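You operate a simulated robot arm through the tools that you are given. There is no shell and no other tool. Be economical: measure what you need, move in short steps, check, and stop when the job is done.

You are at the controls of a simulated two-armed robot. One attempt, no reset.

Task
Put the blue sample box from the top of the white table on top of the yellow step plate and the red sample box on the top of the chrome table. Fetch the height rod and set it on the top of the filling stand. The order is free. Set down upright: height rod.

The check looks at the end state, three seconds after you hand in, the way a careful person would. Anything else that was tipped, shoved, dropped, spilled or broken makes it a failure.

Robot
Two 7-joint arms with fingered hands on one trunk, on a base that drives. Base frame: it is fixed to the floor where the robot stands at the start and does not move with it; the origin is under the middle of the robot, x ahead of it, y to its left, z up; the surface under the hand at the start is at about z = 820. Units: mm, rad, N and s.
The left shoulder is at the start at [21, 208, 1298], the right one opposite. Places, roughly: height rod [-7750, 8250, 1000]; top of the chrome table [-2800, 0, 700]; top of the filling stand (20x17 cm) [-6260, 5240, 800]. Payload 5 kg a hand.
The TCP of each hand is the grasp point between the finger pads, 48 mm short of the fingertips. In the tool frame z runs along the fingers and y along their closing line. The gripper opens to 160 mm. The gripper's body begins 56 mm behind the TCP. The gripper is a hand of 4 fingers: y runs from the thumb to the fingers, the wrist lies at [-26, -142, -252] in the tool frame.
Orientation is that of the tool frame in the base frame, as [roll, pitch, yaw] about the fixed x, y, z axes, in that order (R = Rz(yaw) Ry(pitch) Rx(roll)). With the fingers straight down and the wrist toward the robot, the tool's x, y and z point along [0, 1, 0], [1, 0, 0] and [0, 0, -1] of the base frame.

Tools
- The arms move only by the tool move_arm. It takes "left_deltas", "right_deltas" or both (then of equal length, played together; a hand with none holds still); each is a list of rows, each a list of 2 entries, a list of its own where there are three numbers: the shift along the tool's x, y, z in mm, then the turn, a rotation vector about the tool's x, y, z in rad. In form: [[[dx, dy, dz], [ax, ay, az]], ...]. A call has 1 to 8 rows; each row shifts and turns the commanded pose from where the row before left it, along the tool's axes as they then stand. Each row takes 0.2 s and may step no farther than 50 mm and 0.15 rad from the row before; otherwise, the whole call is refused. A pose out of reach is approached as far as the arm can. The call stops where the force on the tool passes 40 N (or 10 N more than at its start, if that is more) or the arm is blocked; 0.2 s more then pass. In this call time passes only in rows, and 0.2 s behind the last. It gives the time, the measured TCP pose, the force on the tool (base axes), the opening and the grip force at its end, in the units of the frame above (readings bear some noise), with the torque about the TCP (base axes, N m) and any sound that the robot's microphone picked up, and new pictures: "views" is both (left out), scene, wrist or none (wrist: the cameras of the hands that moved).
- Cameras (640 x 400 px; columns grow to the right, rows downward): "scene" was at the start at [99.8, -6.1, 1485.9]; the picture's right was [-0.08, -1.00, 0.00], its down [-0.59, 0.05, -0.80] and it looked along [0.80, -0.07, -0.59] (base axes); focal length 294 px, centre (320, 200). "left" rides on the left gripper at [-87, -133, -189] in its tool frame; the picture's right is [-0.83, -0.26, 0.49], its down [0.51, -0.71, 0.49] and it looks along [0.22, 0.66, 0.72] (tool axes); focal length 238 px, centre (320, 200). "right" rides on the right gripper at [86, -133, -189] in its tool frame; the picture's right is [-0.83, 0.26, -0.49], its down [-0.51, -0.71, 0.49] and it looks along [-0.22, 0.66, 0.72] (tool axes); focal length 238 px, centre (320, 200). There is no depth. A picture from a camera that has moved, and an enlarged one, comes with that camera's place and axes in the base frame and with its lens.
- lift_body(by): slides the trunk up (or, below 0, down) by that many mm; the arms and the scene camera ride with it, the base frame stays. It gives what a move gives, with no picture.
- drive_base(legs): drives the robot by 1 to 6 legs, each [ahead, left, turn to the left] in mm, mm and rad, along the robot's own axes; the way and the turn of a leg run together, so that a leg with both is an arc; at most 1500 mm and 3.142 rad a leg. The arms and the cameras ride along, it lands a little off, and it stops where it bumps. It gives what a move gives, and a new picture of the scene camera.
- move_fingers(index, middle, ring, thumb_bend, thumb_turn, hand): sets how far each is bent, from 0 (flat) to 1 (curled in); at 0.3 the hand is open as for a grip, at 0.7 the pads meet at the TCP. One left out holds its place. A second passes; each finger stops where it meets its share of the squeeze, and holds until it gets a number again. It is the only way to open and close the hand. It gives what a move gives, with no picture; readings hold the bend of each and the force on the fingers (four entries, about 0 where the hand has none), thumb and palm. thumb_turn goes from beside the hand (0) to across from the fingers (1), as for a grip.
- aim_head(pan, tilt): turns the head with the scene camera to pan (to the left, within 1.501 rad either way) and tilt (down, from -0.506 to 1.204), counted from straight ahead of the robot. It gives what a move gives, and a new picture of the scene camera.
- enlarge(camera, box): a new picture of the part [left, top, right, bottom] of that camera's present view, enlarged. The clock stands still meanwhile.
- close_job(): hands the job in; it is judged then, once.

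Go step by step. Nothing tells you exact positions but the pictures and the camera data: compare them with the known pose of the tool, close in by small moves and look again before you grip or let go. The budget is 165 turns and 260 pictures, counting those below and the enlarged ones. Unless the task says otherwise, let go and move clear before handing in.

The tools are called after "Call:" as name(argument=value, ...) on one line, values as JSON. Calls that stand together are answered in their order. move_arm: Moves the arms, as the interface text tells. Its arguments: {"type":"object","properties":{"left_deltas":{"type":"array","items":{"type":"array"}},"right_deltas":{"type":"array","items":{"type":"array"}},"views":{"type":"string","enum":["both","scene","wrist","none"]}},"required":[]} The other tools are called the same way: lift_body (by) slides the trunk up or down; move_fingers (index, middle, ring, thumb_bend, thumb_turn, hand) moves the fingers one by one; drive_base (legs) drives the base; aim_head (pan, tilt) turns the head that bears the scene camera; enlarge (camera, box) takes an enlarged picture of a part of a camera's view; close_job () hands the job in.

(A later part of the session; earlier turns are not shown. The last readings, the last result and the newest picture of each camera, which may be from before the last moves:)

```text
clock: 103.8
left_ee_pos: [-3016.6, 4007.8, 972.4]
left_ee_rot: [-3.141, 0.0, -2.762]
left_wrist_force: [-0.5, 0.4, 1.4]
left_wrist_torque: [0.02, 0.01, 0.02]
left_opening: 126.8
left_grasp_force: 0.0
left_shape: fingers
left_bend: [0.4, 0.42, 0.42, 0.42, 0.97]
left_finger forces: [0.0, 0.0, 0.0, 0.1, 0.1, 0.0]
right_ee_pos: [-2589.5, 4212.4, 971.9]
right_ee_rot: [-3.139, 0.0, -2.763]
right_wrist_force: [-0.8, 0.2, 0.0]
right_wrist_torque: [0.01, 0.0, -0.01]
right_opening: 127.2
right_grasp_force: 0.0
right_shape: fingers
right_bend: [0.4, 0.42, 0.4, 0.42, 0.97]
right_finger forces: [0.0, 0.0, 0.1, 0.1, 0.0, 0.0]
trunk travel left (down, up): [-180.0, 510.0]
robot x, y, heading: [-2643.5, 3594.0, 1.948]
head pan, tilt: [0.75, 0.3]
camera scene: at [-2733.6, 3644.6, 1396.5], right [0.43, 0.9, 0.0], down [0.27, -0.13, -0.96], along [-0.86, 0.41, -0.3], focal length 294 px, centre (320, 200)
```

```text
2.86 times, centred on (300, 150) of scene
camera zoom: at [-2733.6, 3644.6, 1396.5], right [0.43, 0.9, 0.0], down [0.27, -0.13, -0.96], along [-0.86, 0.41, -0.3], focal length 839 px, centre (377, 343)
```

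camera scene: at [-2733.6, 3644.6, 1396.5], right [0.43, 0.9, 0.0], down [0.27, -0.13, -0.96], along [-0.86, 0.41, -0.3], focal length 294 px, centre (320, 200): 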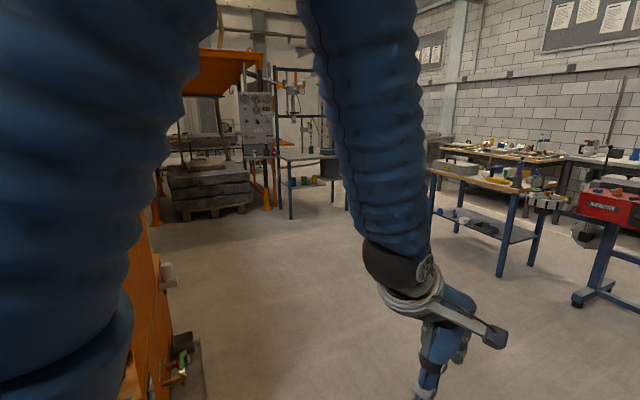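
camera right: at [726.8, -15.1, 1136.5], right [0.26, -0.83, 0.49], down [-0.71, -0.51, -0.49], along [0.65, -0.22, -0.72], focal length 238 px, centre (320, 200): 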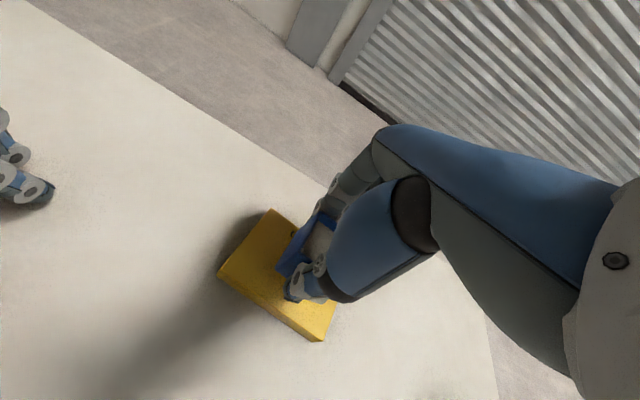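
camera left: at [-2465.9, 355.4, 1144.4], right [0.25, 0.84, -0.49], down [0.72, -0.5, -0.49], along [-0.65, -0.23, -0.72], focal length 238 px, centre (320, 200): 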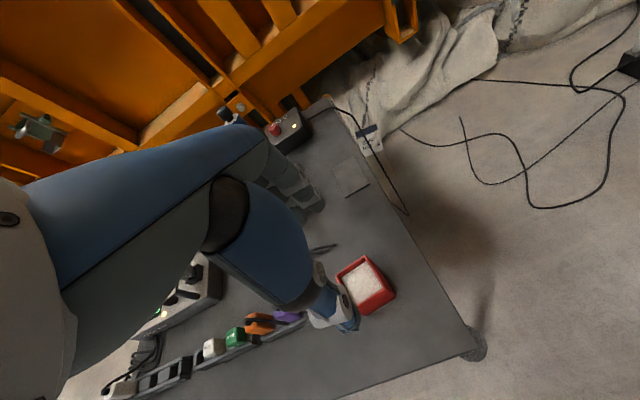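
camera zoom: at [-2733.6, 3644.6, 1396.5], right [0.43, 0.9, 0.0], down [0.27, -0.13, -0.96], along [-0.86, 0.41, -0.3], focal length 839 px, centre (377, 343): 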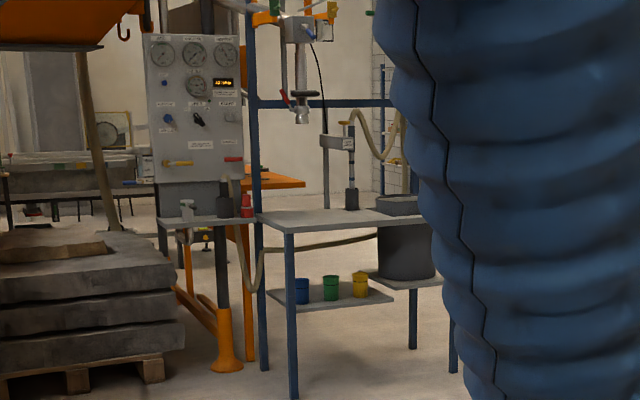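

The filling stand area (a small table with a vertical fixture) is visible. I'm driving across the open floor to about [-4850, 5000] for a closer look.

Call:
drive_base(legs=[[500, 0, 0], [0, 0, 0.75], [1100, 0, 0], [1100, 0, 0]])

Call:
aim_head(pan=0.0, tilt=0.25)

Call:
aim_head(pan=-0.6, tilt=0.25)

```text
clock: 119.2
left_ee_pos: [-5372.6, 5043.6, 972.4]
left_ee_rot: [3.141, 0.001, -2.015]
left_wrist_force: [-0.1, 0.1, -0.4]
left_wrist_torque: [-0.03, -0.05, 0.02]
left_opening: 127.1
left_grasp_force: 0.0
left_shape: fingers
left_bend: [0.4, 0.42, 0.42, 0.42, 0.97]
left_finger forces: [0.0, 0.0, 0.0, 0.1, 0.1, 0.1]
right_ee_pos: [-5197.9, 5484.5, 972.2]
right_ee_rot: [-3.14, 0.0, -2.014]
right_wrist_force: [-0.9, 0.4, 0.4]
right_wrist_torque: [-0.02, -0.01, -0.02]
right_opening: 127.1
right_grasp_force: 0.1
right_shape: fingers
right_bend: [0.4, 0.42, 0.4, 0.42, 0.97]
right_finger forces: [0.0, 0.0, 0.1, 0.1, 0.0, 0.0]
trunk travel left (down, up): [-180.0, 510.0]
robot x, y, heading: [-4821.2, 4990.7, 2.698]
head pan, tilt: [0.75, 0.3]
camera scene: at [-4915.9, 4968.5, 1396.4], right [-0.3, 0.95, 0.0], down [0.28, 0.09, -0.96], along [-0.91, -0.29, -0.3], focal length 294 px, centre (320, 200)
```

scene: 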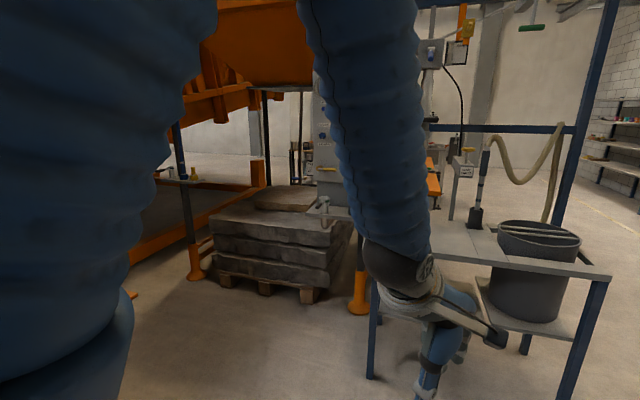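

```text
clock: 120.2
left_ee_pos: [-5371.6, 5043.0, 973.6]
left_ee_rot: [3.141, 0.001, -2.015]
left_wrist_force: [-0.2, 0.1, -0.7]
left_wrist_torque: [-0.01, -0.01, -0.02]
left_opening: 127.4
left_grasp_force: 0.0
left_shape: fingers
left_bend: [0.4, 0.42, 0.42, 0.42, 0.97]
left_finger forces: [0.1, 0.0, 0.0, 0.1, 0.0, 0.0]
right_ee_pos: [-5197.5, 5483.6, 971.9]
right_ee_rot: [-3.14, -0.001, -2.015]
right_wrist_force: [-0.7, 0.2, 0.4]
right_wrist_torque: [0.0, 0.01, -0.02]
right_opening: 127.2
right_grasp_force: 0.1
right_shape: fingers
right_bend: [0.4, 0.42, 0.4, 0.42, 0.97]
right_finger forces: [0.0, 0.1, 0.1, 0.1, 0.0, 0.0]
trunk travel left (down, up): [-180.0, 510.0]
robot x, y, heading: [-4818.9, 4991.4, 2.693]
head pan, tilt: [0.0, 0.25]
camera scene: at [-4910.7, 5036.5, 1401.2], right [0.43, 0.9, 0.0], down [0.22, -0.11, -0.97], along [-0.88, 0.42, -0.25], focal length 294 px, centre (320, 200)
```

scene: 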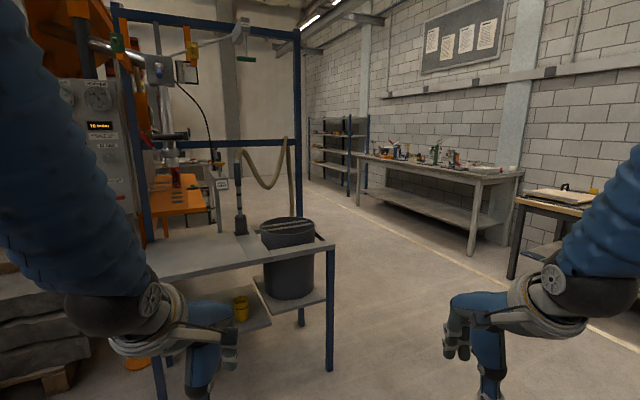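

```text
clock: 121.2
left_ee_pos: [-5372.4, 5043.1, 972.8]
left_ee_rot: [-3.141, -0.001, -2.014]
left_wrist_force: [0.5, -0.4, 0.2]
left_wrist_torque: [-0.01, -0.05, 0.03]
left_opening: 127.3
left_grasp_force: 0.0
left_shape: fingers
left_bend: [0.4, 0.42, 0.42, 0.42, 0.97]
left_finger forces: [0.1, 0.0, 0.1, 0.1, 0.1, 0.1]
right_ee_pos: [-5197.6, 5483.4, 971.9]
right_ee_rot: [-3.14, 0.0, -2.015]
right_wrist_force: [-0.2, 0.1, 1.0]
right_wrist_torque: [0.03, -0.02, -0.02]
right_opening: 127.4
right_grasp_force: 0.1
right_shape: fingers
right_bend: [0.4, 0.42, 0.4, 0.42, 0.97]
right_finger forces: [0.0, 0.1, 0.1, 0.0, 0.0, 0.0]
trunk travel left (down, up): [-180.0, 510.0]
robot x, y, heading: [-4818.4, 4989.3, 2.698]
head pan, tilt: [-0.6, 0.25]
camera scene: at [-4873.4, 5077.2, 1401.2], right [0.86, 0.5, 0.0], down [0.12, -0.21, -0.97], along [-0.49, 0.84, -0.25], focal length 294 px, centre (320, 200)
```

scene: 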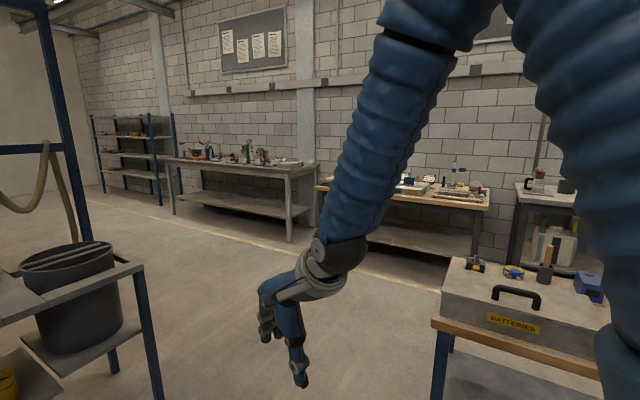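

The bench with the rod runs along the wall (front ≈ y 7840, x -9200..-6900). First, a closer look at the filling stand.

Call:
aim_head(pan=0.25, tilt=0.4)

Call:
enlarge(camera="scene", box=[200, 100, 400, 300])

```text
clock: 122.4
left_ee_pos: [-5372.0, 5043.6, 972.8]
left_ee_rot: [-3.141, 0.001, -2.014]
left_wrist_force: [-0.2, -0.7, 0.0]
left_wrist_torque: [0.02, 0.03, -0.02]
left_opening: 127.3
left_grasp_force: 0.1
left_shape: fingers
left_bend: [0.4, 0.42, 0.42, 0.42, 0.97]
left_finger forces: [0.0, 0.1, 0.0, 0.0, 0.1, 0.1]
right_ee_pos: [-5197.4, 5483.6, 972.4]
right_ee_rot: [-3.14, -0.001, -2.015]
right_wrist_force: [-0.4, -0.8, 0.2]
right_wrist_torque: [0.05, -0.03, -0.03]
right_opening: 127.3
right_grasp_force: 0.2
right_shape: fingers
right_bend: [0.4, 0.42, 0.4, 0.42, 0.97]
right_finger forces: [0.0, 0.1, 0.1, 0.0, 0.0, 0.1]
trunk travel left (down, up): [-180.0, 510.0]
robot x, y, heading: [-4817.2, 4992.5, 2.694]
head pan, tilt: [0.25, 0.4]
camera scene: at [-4917.3, 5014.5, 1387.2], right [0.19, 0.98, 0.0], down [0.38, -0.08, -0.92], along [-0.9, 0.18, -0.39], focal length 294 px, centre (320, 200)
```

scene: 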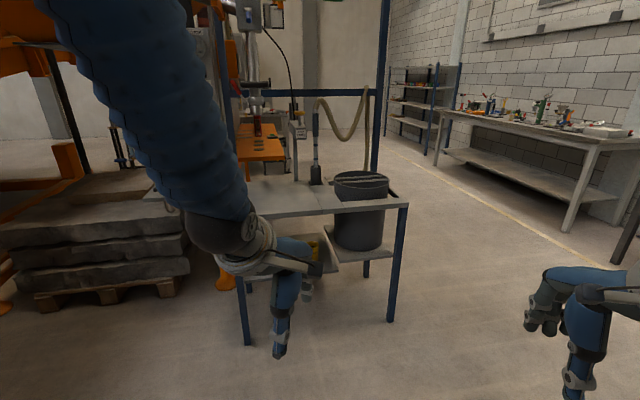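

```text
2.00 times, centred on (300, 200) of scene
camera zoom: at [-4917.3, 5014.5, 1387.2], right [0.19, 0.98, 0.0], down [0.38, -0.08, -0.92], along [-0.9, 0.18, -0.39], focal length 587 px, centre (360, 200)
```

zoom: 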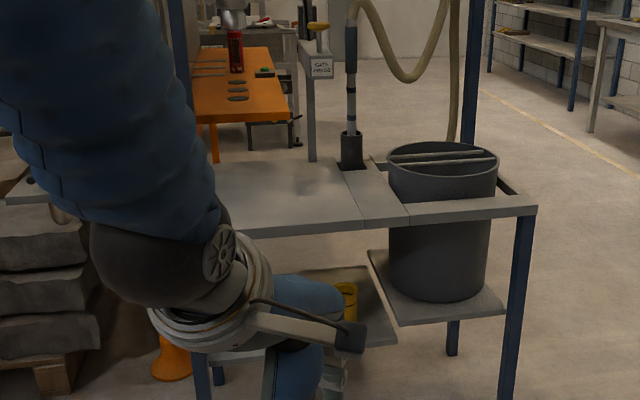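

Path plan: turn to face +y near [-5170, 4940], shift to x ≈ -5570 (midway between stand and battery table), go to y ≈ 6440.

Call:
drive_base(legs=[[294, 196, 0], [0, 0, -1.125], [0, 400, 0]])

Call:
aim_head(pan=0.0, tilt=0.35)

```text
clock: 129.5
left_ee_pos: [-5769.0, 5441.6, 972.8]
left_ee_rot: [3.14, -0.001, -3.108]
left_wrist_force: [-0.5, -0.4, 0.0]
left_wrist_torque: [-0.04, -0.1, -0.02]
left_opening: 127.0
left_grasp_force: 0.0
left_shape: fingers
left_bend: [0.4, 0.42, 0.42, 0.42, 0.97]
left_finger forces: [0.0, 0.1, 0.0, 0.0, 0.0, 0.1]
right_ee_pos: [-5296.3, 5488.3, 973.6]
right_ee_rot: [-3.14, 0.0, -3.11]
right_wrist_force: [-0.9, 0.8, 0.5]
right_wrist_torque: [0.01, -0.08, -0.01]
right_opening: 127.4
right_grasp_force: 0.1
right_shape: fingers
right_bend: [0.4, 0.42, 0.4, 0.42, 0.97]
right_finger forces: [0.0, 0.0, 0.0, 0.0, 0.1, 0.1]
trunk travel left (down, up): [-180.0, 510.0]
robot x, y, heading: [-5562.3, 4924.0, 1.605]
head pan, tilt: [0.25, 0.4]
camera scene: at [-5585.4, 5027.6, 1387.2], right [0.96, 0.28, 0.0], down [0.11, -0.37, -0.92], along [-0.26, 0.88, -0.39], focal length 294 px, centre (320, 200)
```

scene: 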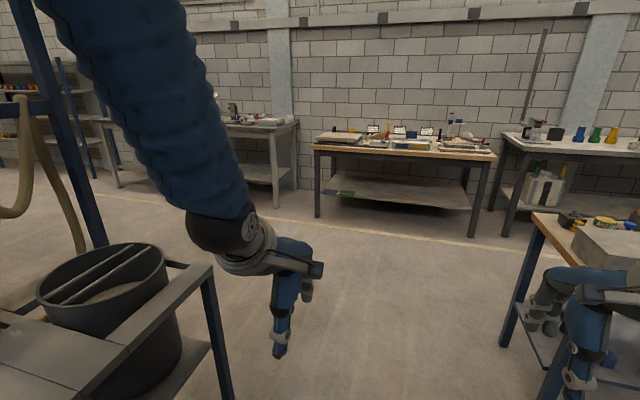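

```text
clock: 130.3
left_ee_pos: [-5766.6, 5443.3, 973.6]
left_ee_rot: [3.141, 0.0, -3.107]
left_wrist_force: [0.4, -0.6, 0.0]
left_wrist_torque: [-0.01, 0.0, 0.02]
left_opening: 127.0
left_grasp_force: 0.1
left_shape: fingers
left_bend: [0.4, 0.42, 0.42, 0.42, 0.97]
left_finger forces: [0.1, 0.0, 0.0, 0.0, 0.0, 0.1]
right_ee_pos: [-5295.9, 5489.1, 971.8]
right_ee_rot: [-3.141, 0.001, -3.108]
right_wrist_force: [0.3, 0.5, 0.7]
right_wrist_torque: [-0.01, 0.01, 0.03]
right_opening: 127.2
right_grasp_force: 0.0
right_shape: fingers
right_bend: [0.4, 0.42, 0.4, 0.42, 0.97]
right_finger forces: [0.1, 0.1, 0.0, 0.0, 0.0, 0.0]
trunk travel left (down, up): [-180.0, 510.0]
robot x, y, heading: [-5559.7, 4927.3, 1.6]
head pan, tilt: [0.0, 0.351]
camera scene: at [-5561.7, 5031.7, 1391.7], right [1.0, 0.03, 0.0], down [0.01, -0.34, -0.94], along [-0.03, 0.94, -0.34], focal length 294 px, centre (320, 200)
```

scene: 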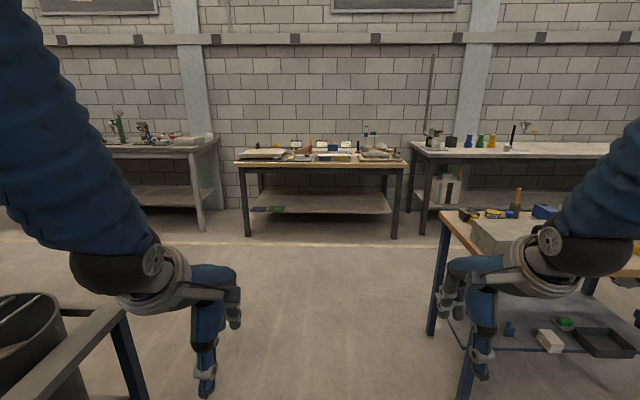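

The lane is clear, spanning x ≈ -6184..-5020. I'm driving forward, then sidestepping left toward the rod bench.

Call:
drive_base(legs=[[1480, 0, 0], [0, 1050, -0.03], [0, 1050, 0]])

Call:
enlarge(camera="scene", box=[160, 60, 480, 260])

```text
clock: 147.7
left_ee_pos: [-7915.2, 6907.7, 973.1]
left_ee_rot: [-3.141, -0.001, 3.139]
left_wrist_force: [-0.5, 0.2, -0.3]
left_wrist_torque: [0.02, -0.06, -0.02]
left_opening: 127.1
left_grasp_force: 0.1
left_shape: fingers
left_bend: [0.4, 0.42, 0.42, 0.42, 0.97]
left_finger forces: [0.1, 0.1, 0.1, 0.0, 0.0, 0.1]
right_ee_pos: [-7442.6, 6936.7, 972.1]
right_ee_rot: [-3.138, 0.001, 3.141]
right_wrist_force: [-0.2, 1.4, 0.1]
right_wrist_torque: [0.0, -0.05, -0.04]
right_opening: 127.0
right_grasp_force: 0.1
right_shape: fingers
right_bend: [0.4, 0.42, 0.4, 0.42, 0.97]
right_finger forces: [0.1, 0.0, 0.1, 0.1, 0.1, 0.0]
trunk travel left (down, up): [-180.0, 510.0]
robot x, y, heading: [-7726.4, 6383.5, 1.57]
head pan, tilt: [0.0, 0.351]
camera scene: at [-7723.2, 6489.3, 1391.7], right [1.0, 0.0, 0.0], down [0.0, -0.34, -0.94], along [0.0, 0.94, -0.34], focal length 294 px, centre (320, 200)
```

scene: 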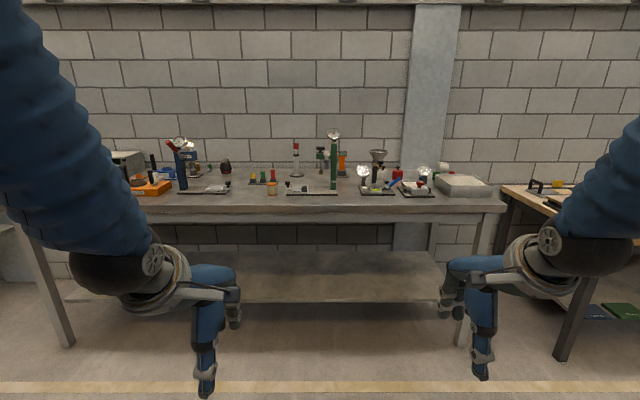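

```text
2.00 times, centred on (320, 160) of scene
camera zoom: at [-7723.2, 6489.3, 1391.7], right [1.0, 0.0, 0.0], down [0.0, -0.34, -0.94], along [0.0, 0.94, -0.34], focal length 587 px, centre (320, 280)
```

zoom: 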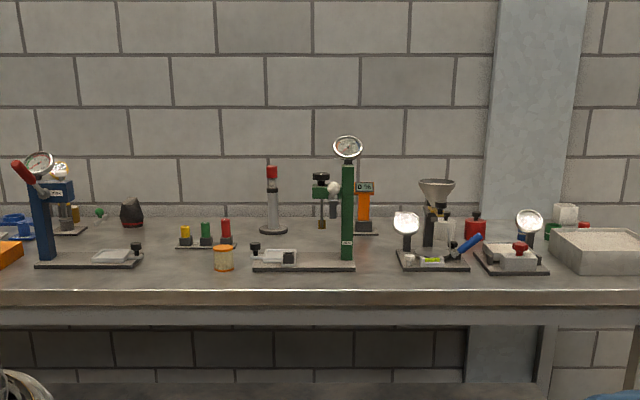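

The bench holds several devices; the candidate rod is grey with a red top and round base at about [-7880, 8390]. I'm raising the trunk and moving closer to identify it.

Call:
lift_body(by=200)

Call:
drive_base(legs=[[700, 0, 0]])

Call:
aim_head(pan=0.0, tilt=0.5)

Call:
enlarge(camera="scene", box=[200, 60, 420, 220])

```text
clock: 149.9
left_ee_pos: [-7915.6, 6906.5, 1173.7]
left_ee_rot: [3.141, 0.0, 3.141]
left_wrist_force: [-0.8, 1.0, -1.3]
left_wrist_torque: [-0.01, 0.0, -0.03]
left_opening: 127.0
left_grasp_force: 0.0
left_shape: fingers
left_bend: [0.4, 0.42, 0.42, 0.42, 0.97]
left_finger forces: [0.1, 0.0, 0.0, 0.1, 0.0, 0.0]
right_ee_pos: [-7440.9, 6935.4, 1171.9]
right_ee_rot: [-3.14, 0.001, 3.14]
right_wrist_force: [1.2, -0.1, 0.6]
right_wrist_torque: [0.01, 0.0, 0.01]
right_opening: 127.1
right_grasp_force: 0.0
right_shape: fingers
right_bend: [0.4, 0.42, 0.4, 0.42, 0.97]
right_finger forces: [0.0, 0.0, 0.0, 0.1, 0.0, 0.0]
trunk travel left (down, up): [-380.0, 310.0]
robot x, y, heading: [-7726.5, 6383.4, 1.566]
head pan, tilt: [0.0, 0.351]
```

```text
clock: 153.8
left_ee_pos: [-7907.1, 7618.4, 1172.4]
left_ee_rot: [-3.142, 0.0, 3.131]
left_wrist_force: [-0.1, -0.4, -0.3]
left_wrist_torque: [-0.04, 0.01, -0.02]
left_opening: 127.5
left_grasp_force: 0.0
left_shape: fingers
left_bend: [0.4, 0.42, 0.42, 0.42, 0.97]
left_finger forces: [0.0, 0.0, 0.0, 0.0, 0.0, 0.1]
right_ee_pos: [-7432.9, 7644.0, 1172.2]
right_ee_rot: [-3.14, 0.0, 3.135]
right_wrist_force: [-0.7, -0.4, -0.7]
right_wrist_torque: [-0.04, 0.02, 0.03]
right_opening: 127.1
right_grasp_force: 0.0
right_shape: fingers
right_bend: [0.4, 0.42, 0.4, 0.42, 0.97]
right_finger forces: [0.1, 0.0, 0.0, 0.1, 0.0, 0.0]
trunk travel left (down, up): [-380.0, 310.0]
robot x, y, heading: [-7723.2, 7091.4, 1.561]
head pan, tilt: [0.0, 0.351]
camera scene: at [-7718.2, 7199.2, 1591.7], right [1.0, -0.01, 0.0], down [0.0, -0.34, -0.94], along [0.01, 0.94, -0.34], focal length 294 px, centre (320, 200)
```

scene: 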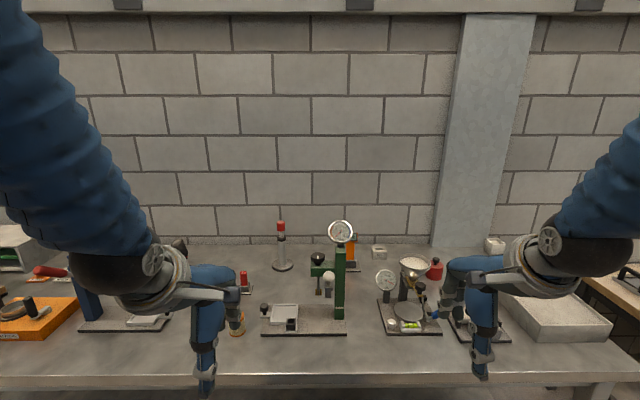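

```text
clock: 154.5
left_ee_pos: [-7905.9, 7617.8, 1171.4]
left_ee_rot: [-3.141, 0.0, 3.133]
left_wrist_force: [0.7, -0.2, 0.1]
left_wrist_torque: [0.01, 0.0, 0.0]
left_opening: 127.2
left_grasp_force: 0.1
left_shape: fingers
left_bend: [0.4, 0.42, 0.42, 0.42, 0.97]
left_finger forces: [0.0, 0.0, 0.0, 0.0, 0.0, 0.0]
right_ee_pos: [-7434.4, 7644.5, 1172.4]
right_ee_rot: [-3.139, -0.001, 3.134]
right_wrist_force: [0.2, -1.0, 0.4]
right_wrist_torque: [0.02, 0.0, 0.01]
right_opening: 127.1
right_grasp_force: 0.0
right_shape: fingers
right_bend: [0.4, 0.42, 0.4, 0.42, 0.97]
right_finger forces: [0.0, 0.1, 0.0, 0.1, 0.0, 0.0]
trunk travel left (down, up): [-380.0, 310.0]
robot x, y, heading: [-7721.0, 7092.6, 1.561]
head pan, tilt: [0.0, 0.499]
camera scene: at [-7718.2, 7196.6, 1578.1], right [1.0, -0.01, 0.0], down [0.0, -0.48, -0.88], along [0.01, 0.88, -0.48], focal length 294 px, centre (320, 200)
```

scene: 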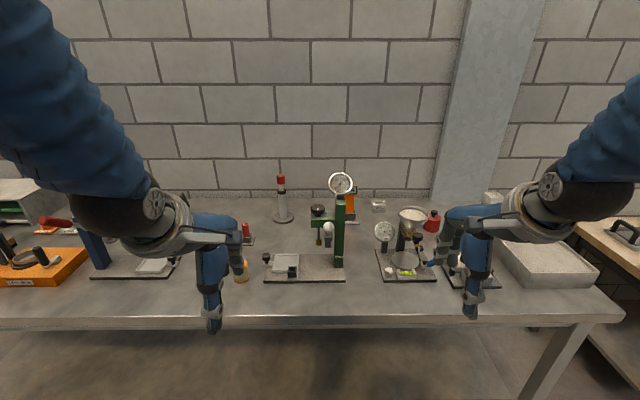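

```text
2.50 times, centred on (310, 140) of scene
camera zoom: at [-7718.2, 7196.6, 1578.1], right [1.0, -0.01, 0.0], down [0.0, -0.48, -0.88], along [0.01, 0.88, -0.48], focal length 734 px, centre (345, 350)
```

zoom: 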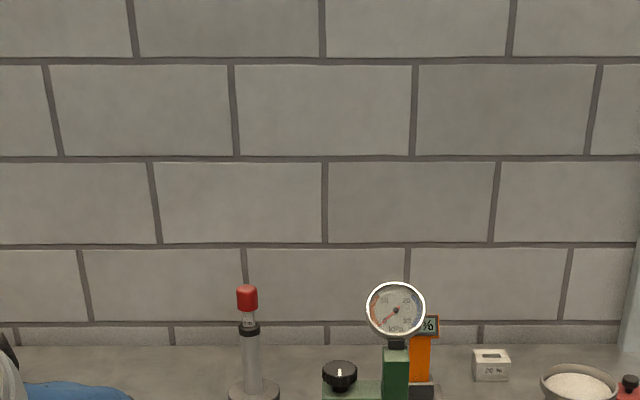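

Call:
enlarge(camera="scene", box=[245, 160, 405, 290])

```text
3.08 times, centred on (325, 225) of scene
camera zoom: at [-7718.2, 7196.6, 1578.1], right [1.0, -0.01, 0.0], down [0.0, -0.48, -0.88], along [0.01, 0.88, -0.48], focal length 903 px, centre (305, 123)
```

zoom: 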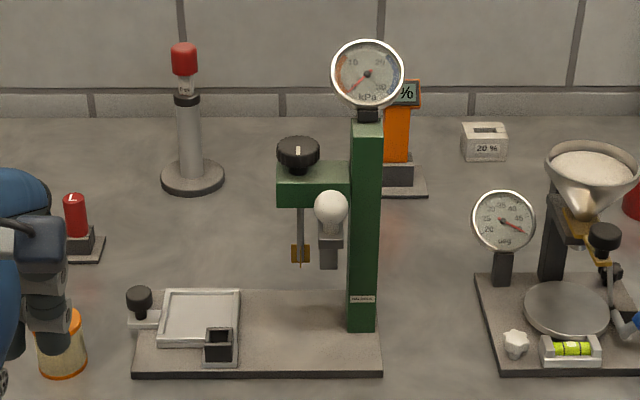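

Call:
enlarge(camera="scene", box=[262, 168, 312, 228])

```text
6.67 times, centred on (287, 198) of scene
camera zoom: at [-7718.2, 7196.6, 1578.1], right [1.0, -0.01, 0.0], down [0.0, -0.48, -0.88], along [0.01, 0.88, -0.48], focal length 1957 px, centre (540, 213)
```

zoom: 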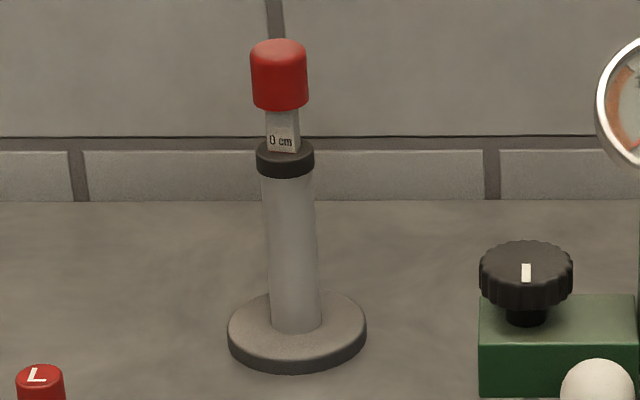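

The rod is a grey tube with a round base, black collar, "0 cm" label and red knob, standing at about [-7860, 8237] with its top near z = 1124. I'll take it from above with the left hand at the collar. First I'm pulling back the right hand, raising the left, and moving closer.

Call:
move_arm(right_deltas=[[[0, -40, -15], [0, 0, 0]], [[0, -40, -15], [0, 0, 0]], [[0, -40, -10], [0, 0, 0]]], left_deltas=[[[0, 0, -35], [0, 0, 0]], [[0, 0, -35], [0, 0, 0]], [[0, 0, -30], [0, 0, 0]]], views="none")

Call:
drive_base(legs=[[250, -60, 0.009]])

Call:
enlarge(camera="scene", box=[220, 160, 380, 260])

```text
clock: 155.3
left_ee_pos: [-7893.3, 7653.2, 1260.6]
left_ee_rot: [3.02, 0.038, 3.121]
left_wrist_force: [-1.6, -1.6, -3.6]
left_wrist_torque: [0.09, -0.25, -0.02]
left_opening: 127.1
left_grasp_force: 0.0
left_shape: fingers
left_bend: [0.4, 0.42, 0.42, 0.42, 0.97]
left_finger forces: [0.0, 0.0, 0.0, 0.0, 0.0, 0.0]
left hand out of reach, approached as far as the arm can: row 2, 3
right_ee_pos: [-7435.2, 7580.2, 1202.5]
right_ee_rot: [-3.134, 0.002, 3.135]
right_wrist_force: [-1.9, 0.2, 0.0]
right_wrist_torque: [-0.12, -0.15, -0.03]
right_opening: 127.1
right_grasp_force: 0.0
right_shape: fingers
right_bend: [0.4, 0.42, 0.4, 0.42, 0.97]
right_finger forces: [0.0, 0.0, 0.0, 0.0, 0.1, 0.1]
right hand out of reach, approached as far as the arm can: row 2, 3
trunk travel left (down, up): [-380.0, 310.0]
robot x, y, heading: [-7723.1, 7096.7, 1.559]
head pan, tilt: [0.0, 0.499]
```

```text
clock: 157.1
left_ee_pos: [-7832.0, 7897.1, 1262.0]
left_ee_rot: [3.018, 0.036, 3.129]
left_wrist_force: [-0.8, 0.1, 0.0]
left_wrist_torque: [-0.04, 0.02, 0.01]
left_opening: 127.3
left_grasp_force: 0.1
left_shape: fingers
left_bend: [0.4, 0.42, 0.42, 0.42, 0.97]
left_finger forces: [0.0, 0.0, 0.0, 0.0, 0.0, 0.0]
right_ee_pos: [-7374.2, 7827.6, 1200.9]
right_ee_rot: [-3.135, -0.001, 3.141]
right_wrist_force: [0.1, 0.0, 0.1]
right_wrist_torque: [-0.04, 0.03, 0.01]
right_opening: 127.0
right_grasp_force: 0.0
right_shape: fingers
right_bend: [0.4, 0.42, 0.4, 0.42, 0.97]
right_finger forces: [0.0, 0.0, 0.0, 0.1, 0.1, 0.0]
trunk travel left (down, up): [-380.0, 310.0]
robot x, y, heading: [-7658.0, 7345.5, 1.567]
head pan, tilt: [0.0, 0.499]
camera scene: at [-7657.8, 7444.7, 1578.0], right [1.0, 0.0, 0.0], down [0.0, -0.48, -0.88], along [0.0, 0.88, -0.48], focal length 294 px, centre (320, 200)
```

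scene: 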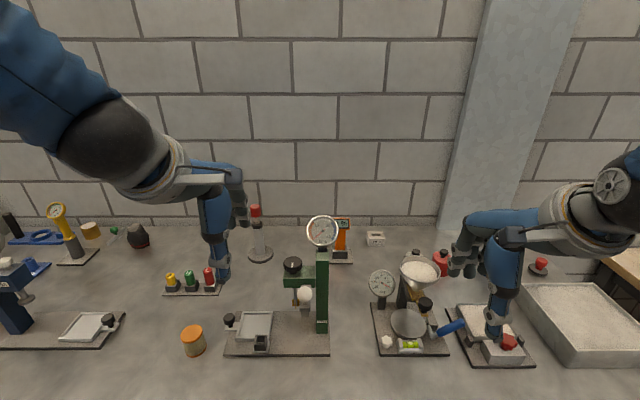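

```text
4.00 times, centred on (300, 210) of scene
camera zoom: at [-7657.8, 7444.7, 1578.0], right [1.0, 0.0, 0.0], down [0.0, -0.48, -0.88], along [0.0, 0.88, -0.48], focal length 1174 px, centre (400, 160)
```

zoom: 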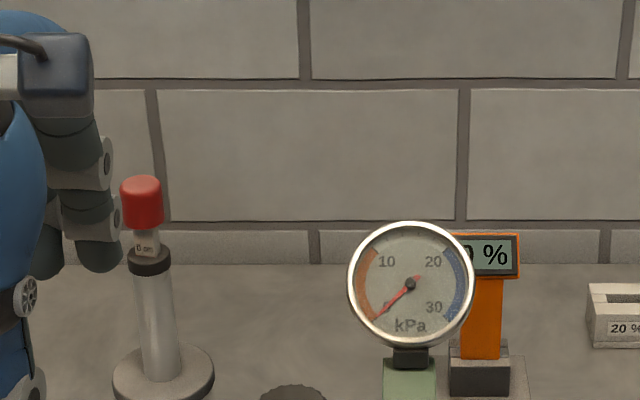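

Better fix: rod axis at about [-7873, 8292], collar z ≈ 1016, knob top z ≈ 1095. I need a higher shoulder and slightly closer base, so I'm raising the trunk 150 and going 40 ahead.

Call:
lift_body(by=150)

Call:
drive_base(legs=[[40, 0, 0]])

Call:
move_arm(left_deltas=[[[0, 0, 40], [0, 0, 0]], [[0, 20, 40], [0, 0, 0]], [[0, 40, 20], [0, 0, 0]]], views="both")

```text
clock: 158.9
left_ee_pos: [-7832.2, 7898.1, 1411.2]
left_ee_rot: [3.016, 0.036, 3.127]
left_wrist_force: [0.0, 1.0, -0.3]
left_wrist_torque: [-0.02, -0.02, -0.01]
left_opening: 127.4
left_grasp_force: 0.1
left_shape: fingers
left_bend: [0.4, 0.42, 0.42, 0.42, 0.97]
left_finger forces: [0.0, 0.1, 0.0, 0.2, 0.0, 0.1]
right_ee_pos: [-7375.0, 7826.8, 1350.0]
right_ee_rot: [-3.137, -0.001, 3.141]
right_wrist_force: [-0.6, 0.5, 0.4]
right_wrist_torque: [0.01, 0.02, 0.01]
right_opening: 127.3
right_grasp_force: 0.1
right_shape: fingers
right_bend: [0.4, 0.42, 0.4, 0.42, 0.97]
right_finger forces: [0.1, 0.1, 0.0, 0.0, 0.0, 0.0]
trunk travel left (down, up): [-530.0, 160.0]
robot x, y, heading: [-7662.2, 7339.2, 1.568]
head pan, tilt: [0.0, 0.499]
```

```text
clock: 159.7
left_ee_pos: [-7832.1, 7930.1, 1415.3]
left_ee_rot: [3.012, 0.035, 3.126]
left_wrist_force: [0.0, -1.6, 1.9]
left_wrist_torque: [0.23, 0.04, 0.08]
left_opening: 127.2
left_grasp_force: 0.0
left_shape: fingers
left_bend: [0.4, 0.42, 0.42, 0.42, 0.97]
left_finger forces: [0.1, 0.0, 0.1, 0.1, 0.0, 0.0]
right_ee_pos: [-7373.6, 7860.3, 1353.2]
right_ee_rot: [-3.142, -0.002, -3.141]
right_wrist_force: [1.0, -2.6, 0.5]
right_wrist_torque: [0.31, -0.02, -0.04]
right_opening: 127.1
right_grasp_force: 0.2
right_shape: fingers
right_bend: [0.4, 0.42, 0.4, 0.42, 0.97]
right_finger forces: [0.0, 0.0, 0.0, 0.1, 0.0, 0.0]
trunk travel left (down, up): [-530.0, 160.0]
robot x, y, heading: [-7658.8, 7380.5, 1.567]
head pan, tilt: [0.0, 0.499]
camera scene: at [-7658.0, 7475.7, 1728.6], right [1.0, 0.0, 0.0], down [0.0, -0.47, -0.88], along [0.0, 0.88, -0.47], focal length 294 px, centre (320, 200)
```

scene: 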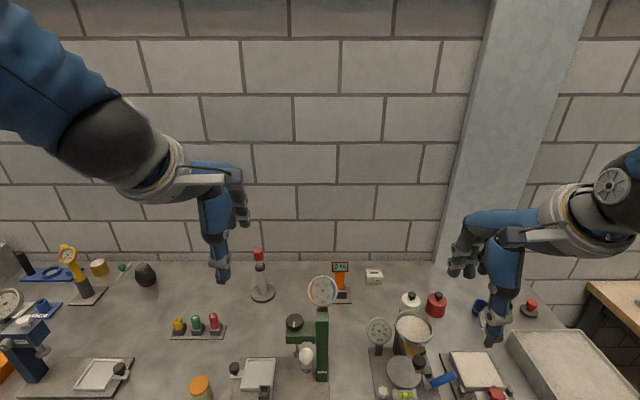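

```text
clock: 160.5
left_ee_pos: [-7828.4, 8012.9, 1317.3]
left_ee_rot: [3.021, 0.035, 3.128]
left_wrist_force: [0.2, 2.2, -0.3]
left_wrist_torque: [-0.19, 0.01, -0.05]
left_opening: 127.0
left_grasp_force: 0.0
left_shape: fingers
left_bend: [0.4, 0.42, 0.42, 0.42, 0.97]
left_finger forces: [0.0, 0.0, 0.1, 0.0, 0.0, 0.0]
right_ee_pos: [-7373.6, 7869.7, 1348.8]
right_ee_rot: [-3.134, -0.002, 3.138]
right_wrist_force: [1.2, 1.4, -0.4]
right_wrist_torque: [-0.17, 0.07, 0.04]
right_opening: 127.3
right_grasp_force: 0.0
right_shape: fingers
right_bend: [0.4, 0.42, 0.4, 0.42, 0.97]
right_finger forces: [0.1, 0.1, 0.1, 0.0, 0.0, 0.0]
trunk travel left (down, up): [-530.0, 160.0]
robot x, y, heading: [-7664.0, 7379.5, 1.569]
head pan, tilt: [0.0, 0.499]
camera scene: at [-7656.5, 7488.8, 1727.6], right [1.0, 0.0, 0.0], down [0.0, -0.48, -0.88], along [0.0, 0.88, -0.48], focal length 294 px, centre (320, 200)
camera left: at [-7749.9, 7858.4, 1491.5], right [0.85, -0.21, -0.48], down [-0.49, -0.64, -0.59], along [-0.19, 0.74, -0.65], focal length 238 px, centre (320, 200)
```

scene: 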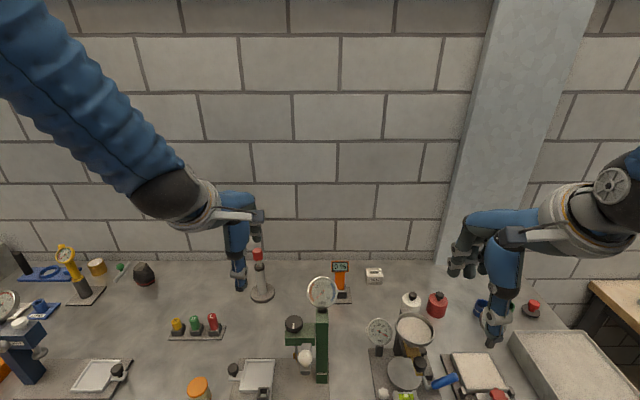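
left: 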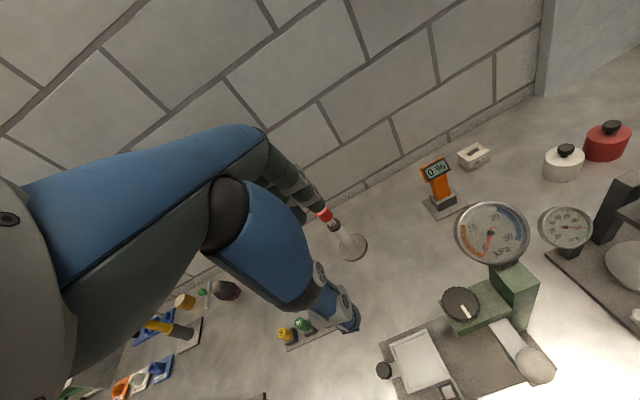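

Wide-baseline fix: rod axis at about [-7867, 8262], collar z ≈ 1038, knob 1075–1117. I'm levelling the left hand and moving above the rod, high.

Call:
move_arm(left_deltas=[[[0, 0, 0], [0.12, 0.035, -0.013]], [[6.3, 41.5, 0], [0, 0, 0]], [[6.3, 41.5, 0], [0, 0, 0]], [[6.3, 41.5, 10], [0, 0, 0]], [[6.3, 41.5, 10], [0, 0, 0]], [[6.3, 41.5, 20], [0, 0, 0]], [[6.3, 41.5, 20], [0, 0, 0]]], views="both")

```text
clock: 162.1
left_ee_pos: [-7863.9, 8260.8, 1256.2]
left_ee_rot: [-3.141, -0.001, -3.139]
left_wrist_force: [-0.8, 1.0, -0.5]
left_wrist_torque: [-0.16, 0.02, -0.07]
left_opening: 127.2
left_grasp_force: 0.1
left_shape: fingers
left_bend: [0.4, 0.42, 0.42, 0.42, 0.97]
left_finger forces: [0.0, 0.0, 0.0, 0.0, 0.1, 0.0]
right_ee_pos: [-7375.4, 7868.5, 1348.6]
right_ee_rot: [-3.134, -0.001, 3.14]
right_wrist_force: [0.2, 1.0, -1.1]
right_wrist_torque: [-0.13, 0.03, 0.02]
right_opening: 127.2
right_grasp_force: 0.2
right_shape: fingers
right_bend: [0.4, 0.42, 0.4, 0.42, 0.97]
right_finger forces: [0.1, 0.1, 0.0, 0.0, 0.0, 0.0]
trunk travel left (down, up): [-530.0, 160.0]
robot x, y, heading: [-7660.1, 7382.5, 1.569]
head pan, tilt: [0.0, 0.499]
camera scene: at [-7657.4, 7487.2, 1727.7], right [1.0, 0.0, 0.0], down [0.0, -0.48, -0.88], along [0.0, 0.88, -0.48], focal length 294 px, centre (320, 200)
camera left: at [-7777.7, 8128.8, 1446.8], right [0.84, -0.26, -0.49], down [-0.51, -0.71, -0.49], along [-0.22, 0.66, -0.72], focal length 238 px, centre (320, 200)
```

scene: 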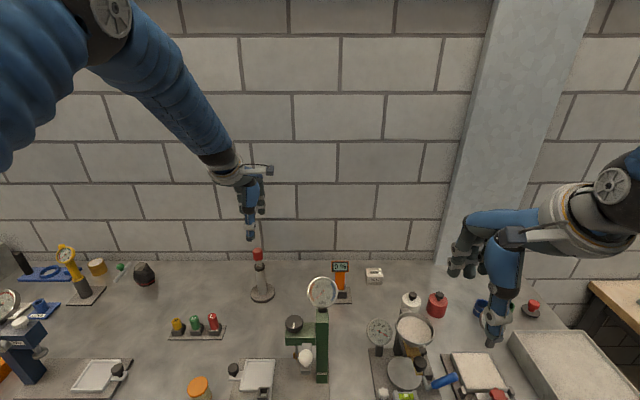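
left: 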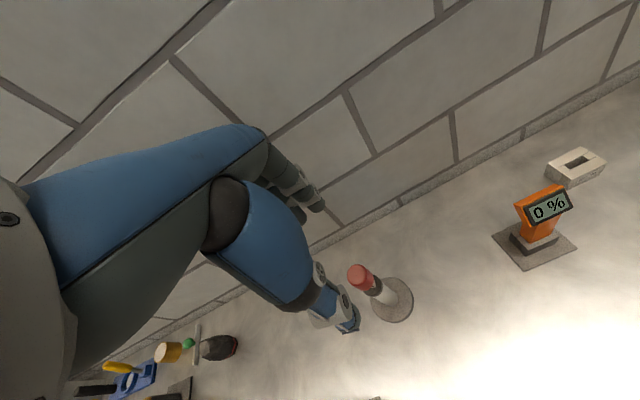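

The rod axis reads [-7866, 8268] from the wrist camera, within 7 mm of the hand's line. I'm descending partway around the knob.

Call:
move_arm(left_deltas=[[[2, 6, 40], [0, 0, 0]], [[0, 0, 45], [0, 0, 0]], [[0, 0, 40], [0, 0, 0]]], views="both")

Call:
enlarge(camera="scene", box=[210, 190, 310, 310])

```text
clock: 162.9
left_ee_pos: [-7868.4, 8263.9, 1135.2]
left_ee_rot: [3.135, 0.001, -3.14]
left_wrist_force: [-0.4, 0.7, 2.9]
left_wrist_torque: [-0.14, -0.02, -0.01]
left_opening: 126.9
left_grasp_force: 0.0
left_shape: fingers
left_bend: [0.4, 0.42, 0.42, 0.42, 0.97]
left_finger forces: [0.1, 0.0, 0.1, 0.0, 0.0, 0.0]
right_ee_pos: [-7374.6, 7865.3, 1350.7]
right_ee_rot: [-3.136, 0.0, 3.14]
right_wrist_force: [0.5, 0.2, 1.1]
right_wrist_torque: [0.01, -0.04, 0.0]
right_opening: 127.2
right_grasp_force: 0.0
right_shape: fingers
right_bend: [0.4, 0.42, 0.4, 0.42, 0.97]
right_finger forces: [0.0, 0.0, 0.0, 0.0, 0.1, 0.0]
trunk travel left (down, up): [-530.0, 160.0]
robot x, y, heading: [-7661.4, 7382.1, 1.567]
head pan, tilt: [0.0, 0.499]
camera scene: at [-7658.2, 7483.1, 1728.0], right [1.0, 0.0, 0.0], down [0.0, -0.48, -0.88], along [0.0, 0.88, -0.48], focal length 294 px, centre (320, 200)
camera left: at [-7781.4, 8130.8, 1323.1], right [0.84, -0.26, -0.49], down [-0.51, -0.71, -0.5], along [-0.22, 0.66, -0.72], focal length 238 px, centre (320, 200)
```

scene: 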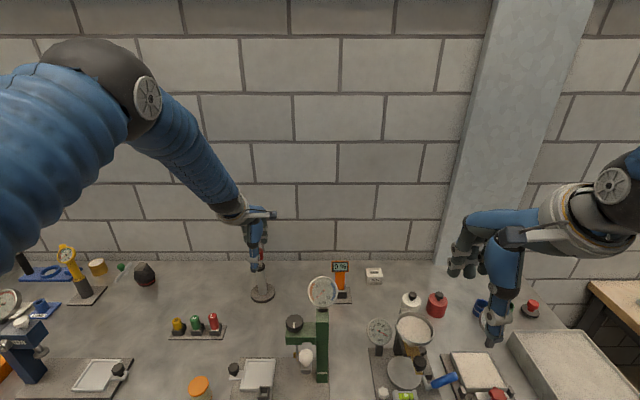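
left: 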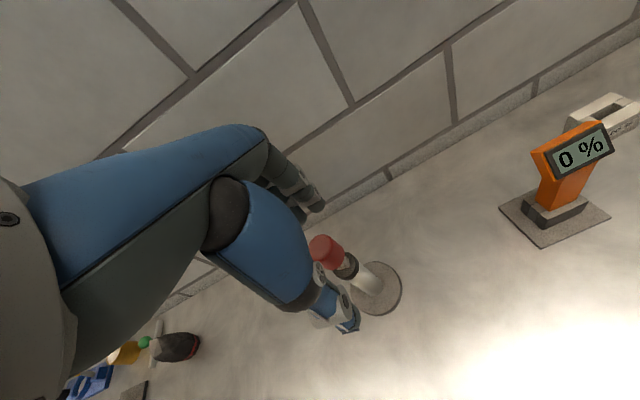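

```text
3.33 times, centred on (260, 250) of scene
camera zoom: at [-7658.2, 7483.1, 1728.0], right [1.0, 0.0, 0.0], down [0.0, -0.48, -0.88], along [0.0, 0.88, -0.48], focal length 979 px, centre (520, 33)
```

zoom: 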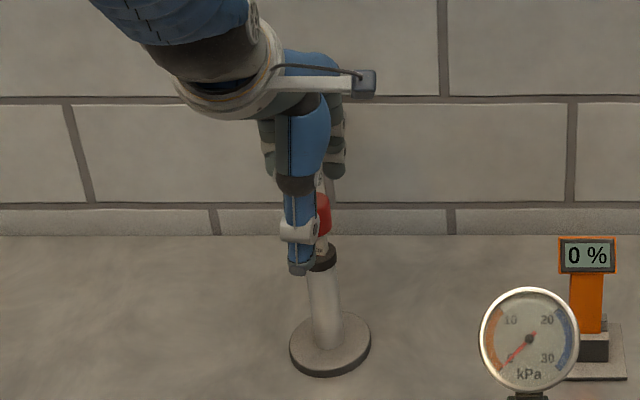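

Call:
enlarge(camera="left", box=[270, 180, 430, 340])

```text
2.50 times, centred on (350, 260) of left
camera zoom: at [-7781.4, 8130.8, 1323.1], right [0.84, -0.26, -0.49], down [-0.51, -0.71, -0.5], along [-0.22, 0.66, -0.72], focal length 596 px, centre (245, 50)
```

zoom: 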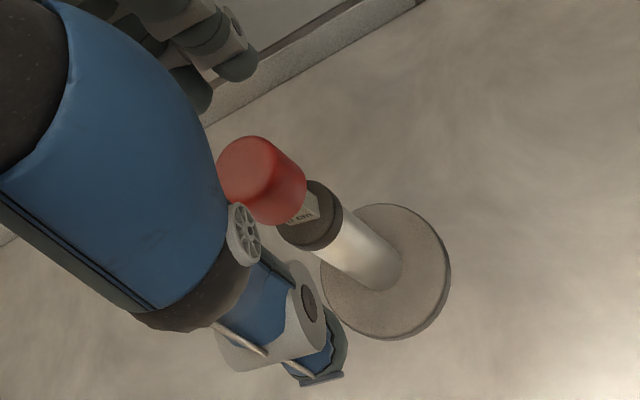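

The rod stands centred in the open hand; collar ≈ z 1035. I'm lowering to TCP ≈ 1070.

Call:
move_arm(left_deltas=[[[0, 2, 30], [0, 0, 0]], [[0, 0, 25], [0, 0, 0]], [[0, 0, 10], [0, 0, 0]]], views="none")

Call:
enlarge(camera="left", box=[240, 160, 420, 340])

Call:
enlarge(camera="scene", box=[210, 190, 310, 310])

```text
clock: 163.7
left_ee_pos: [-7867.9, 8266.5, 1070.0]
left_ee_rot: [3.138, 0.0, -3.141]
left_wrist_force: [0.5, 0.4, -0.3]
left_wrist_torque: [-0.02, 0.0, -0.04]
left_opening: 127.3
left_grasp_force: 0.0
left_shape: fingers
left_bend: [0.4, 0.42, 0.42, 0.42, 0.97]
left_finger forces: [0.0, 0.0, 0.0, 0.0, 0.0, 0.1]
right_ee_pos: [-7373.0, 7864.9, 1351.6]
right_ee_rot: [-3.135, -0.003, 3.14]
right_wrist_force: [-0.4, 0.0, -0.2]
right_wrist_torque: [-0.01, 0.02, -0.01]
right_opening: 127.2
right_grasp_force: 0.0
right_shape: fingers
right_bend: [0.4, 0.42, 0.4, 0.42, 0.97]
right_finger forces: [0.0, 0.2, 0.0, 0.0, 0.1, 0.0]
trunk travel left (down, up): [-530.0, 160.0]
robot x, y, heading: [-7660.8, 7384.1, 1.569]
head pan, tilt: [0.0, 0.499]
```

```text
2.22 times, centred on (330, 250) of left
camera zoom: at [-7780.6, 8133.8, 1258.8], right [0.83, -0.26, -0.49], down [-0.51, -0.71, -0.49], along [-0.22, 0.66, -0.72], focal length 530 px, centre (298, 89)
```

zoom: 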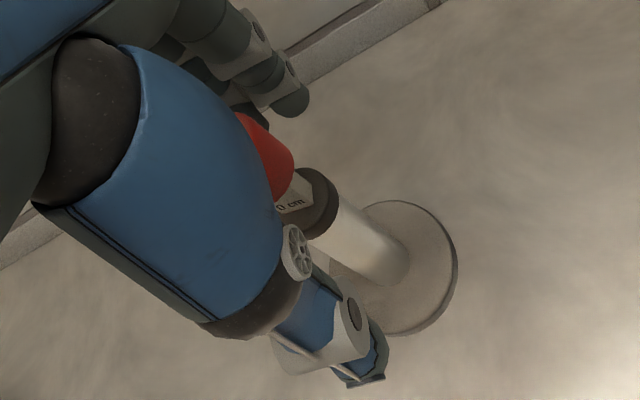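

```text
3.33 times, centred on (260, 250) of scene
camera zoom: at [-7657.8, 7483.2, 1728.1], right [1.0, 0.0, 0.0], down [0.0, -0.48, -0.88], along [0.0, 0.88, -0.48], focal length 979 px, centre (520, 33)
```

zoom: 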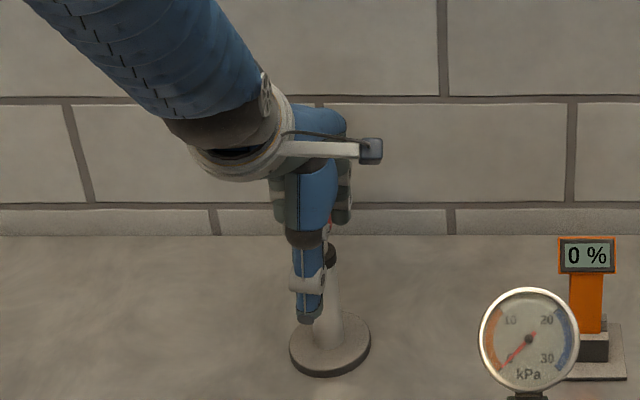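

Aligned to within a few mm. I'm closing in two stages.

Call:
move_arm(left_deltas=[[[-4, 0, 0], [0, 0, 0]]], views="none")

Call:
move_fingers(hand="left", index=0.56, middle=0.56, ring=0.56, thumb_bend=0.56)

Call:
enlarge(camera="left", box=[240, 160, 420, 340])

```text
clock: 164.1
left_ee_pos: [-7863.1, 8266.2, 1072.0]
left_ee_rot: [3.137, 0.003, -3.14]
left_wrist_force: [-0.2, 0.1, 0.3]
left_wrist_torque: [0.01, -0.03, -0.01]
left_opening: 127.2
left_grasp_force: 0.1
left_shape: fingers
left_bend: [0.4, 0.42, 0.42, 0.42, 0.97]
left_finger forces: [0.0, 0.0, 0.1, 0.0, 0.1, 0.0]
right_ee_pos: [-7374.3, 7865.9, 1351.6]
right_ee_rot: [-3.136, -0.002, 3.141]
right_wrist_force: [-0.9, -0.6, -0.5]
right_wrist_torque: [-0.02, 0.06, -0.02]
right_opening: 127.1
right_grasp_force: 0.1
right_shape: fingers
right_bend: [0.4, 0.42, 0.4, 0.42, 0.97]
right_finger forces: [0.0, 0.0, 0.0, 0.0, 0.0, 0.1]
trunk travel left (down, up): [-530.0, 160.0]
robot x, y, heading: [-7661.8, 7377.6, 1.57]
head pan, tilt: [0.0, 0.499]
```

```text
clock: 165.1
left_ee_pos: [-7863.6, 8265.7, 1070.9]
left_ee_rot: [3.138, 0.0, 3.141]
left_wrist_force: [0.5, 0.5, 1.0]
left_wrist_torque: [0.01, -0.01, 0.03]
left_opening: 67.8
left_grasp_force: 0.2
left_shape: fingers
left_bend: [0.56, 0.56, 0.56, 0.56, 0.97]
left_finger forces: [0.1, 0.1, 0.1, 0.0, 0.0, 0.0]
right_ee_pos: [-7375.6, 7865.7, 1350.8]
right_ee_rot: [-3.136, -0.001, 3.14]
right_wrist_force: [-0.4, 0.3, -0.3]
right_wrist_torque: [-0.01, 0.03, 0.05]
right_opening: 127.2
right_grasp_force: 0.1
right_shape: fingers
right_bend: [0.4, 0.42, 0.4, 0.42, 0.97]
right_finger forces: [0.1, 0.0, 0.1, 0.0, 0.0, 0.1]
trunk travel left (down, up): [-530.0, 160.0]
robot x, y, heading: [-7662.4, 7381.3, 1.569]
head pan, tilt: [0.0, 0.499]
```

```text
2.22 times, centred on (330, 250) of left
camera zoom: at [-7776.9, 8133.9, 1259.2], right [0.83, -0.26, -0.49], down [-0.51, -0.71, -0.49], along [-0.22, 0.66, -0.72], focal length 530 px, centre (298, 89)
```

zoom: 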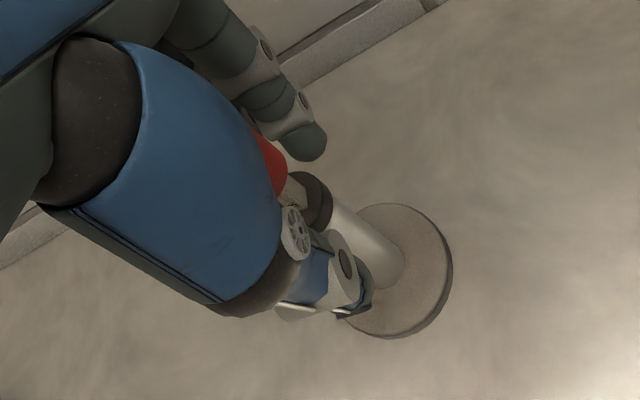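

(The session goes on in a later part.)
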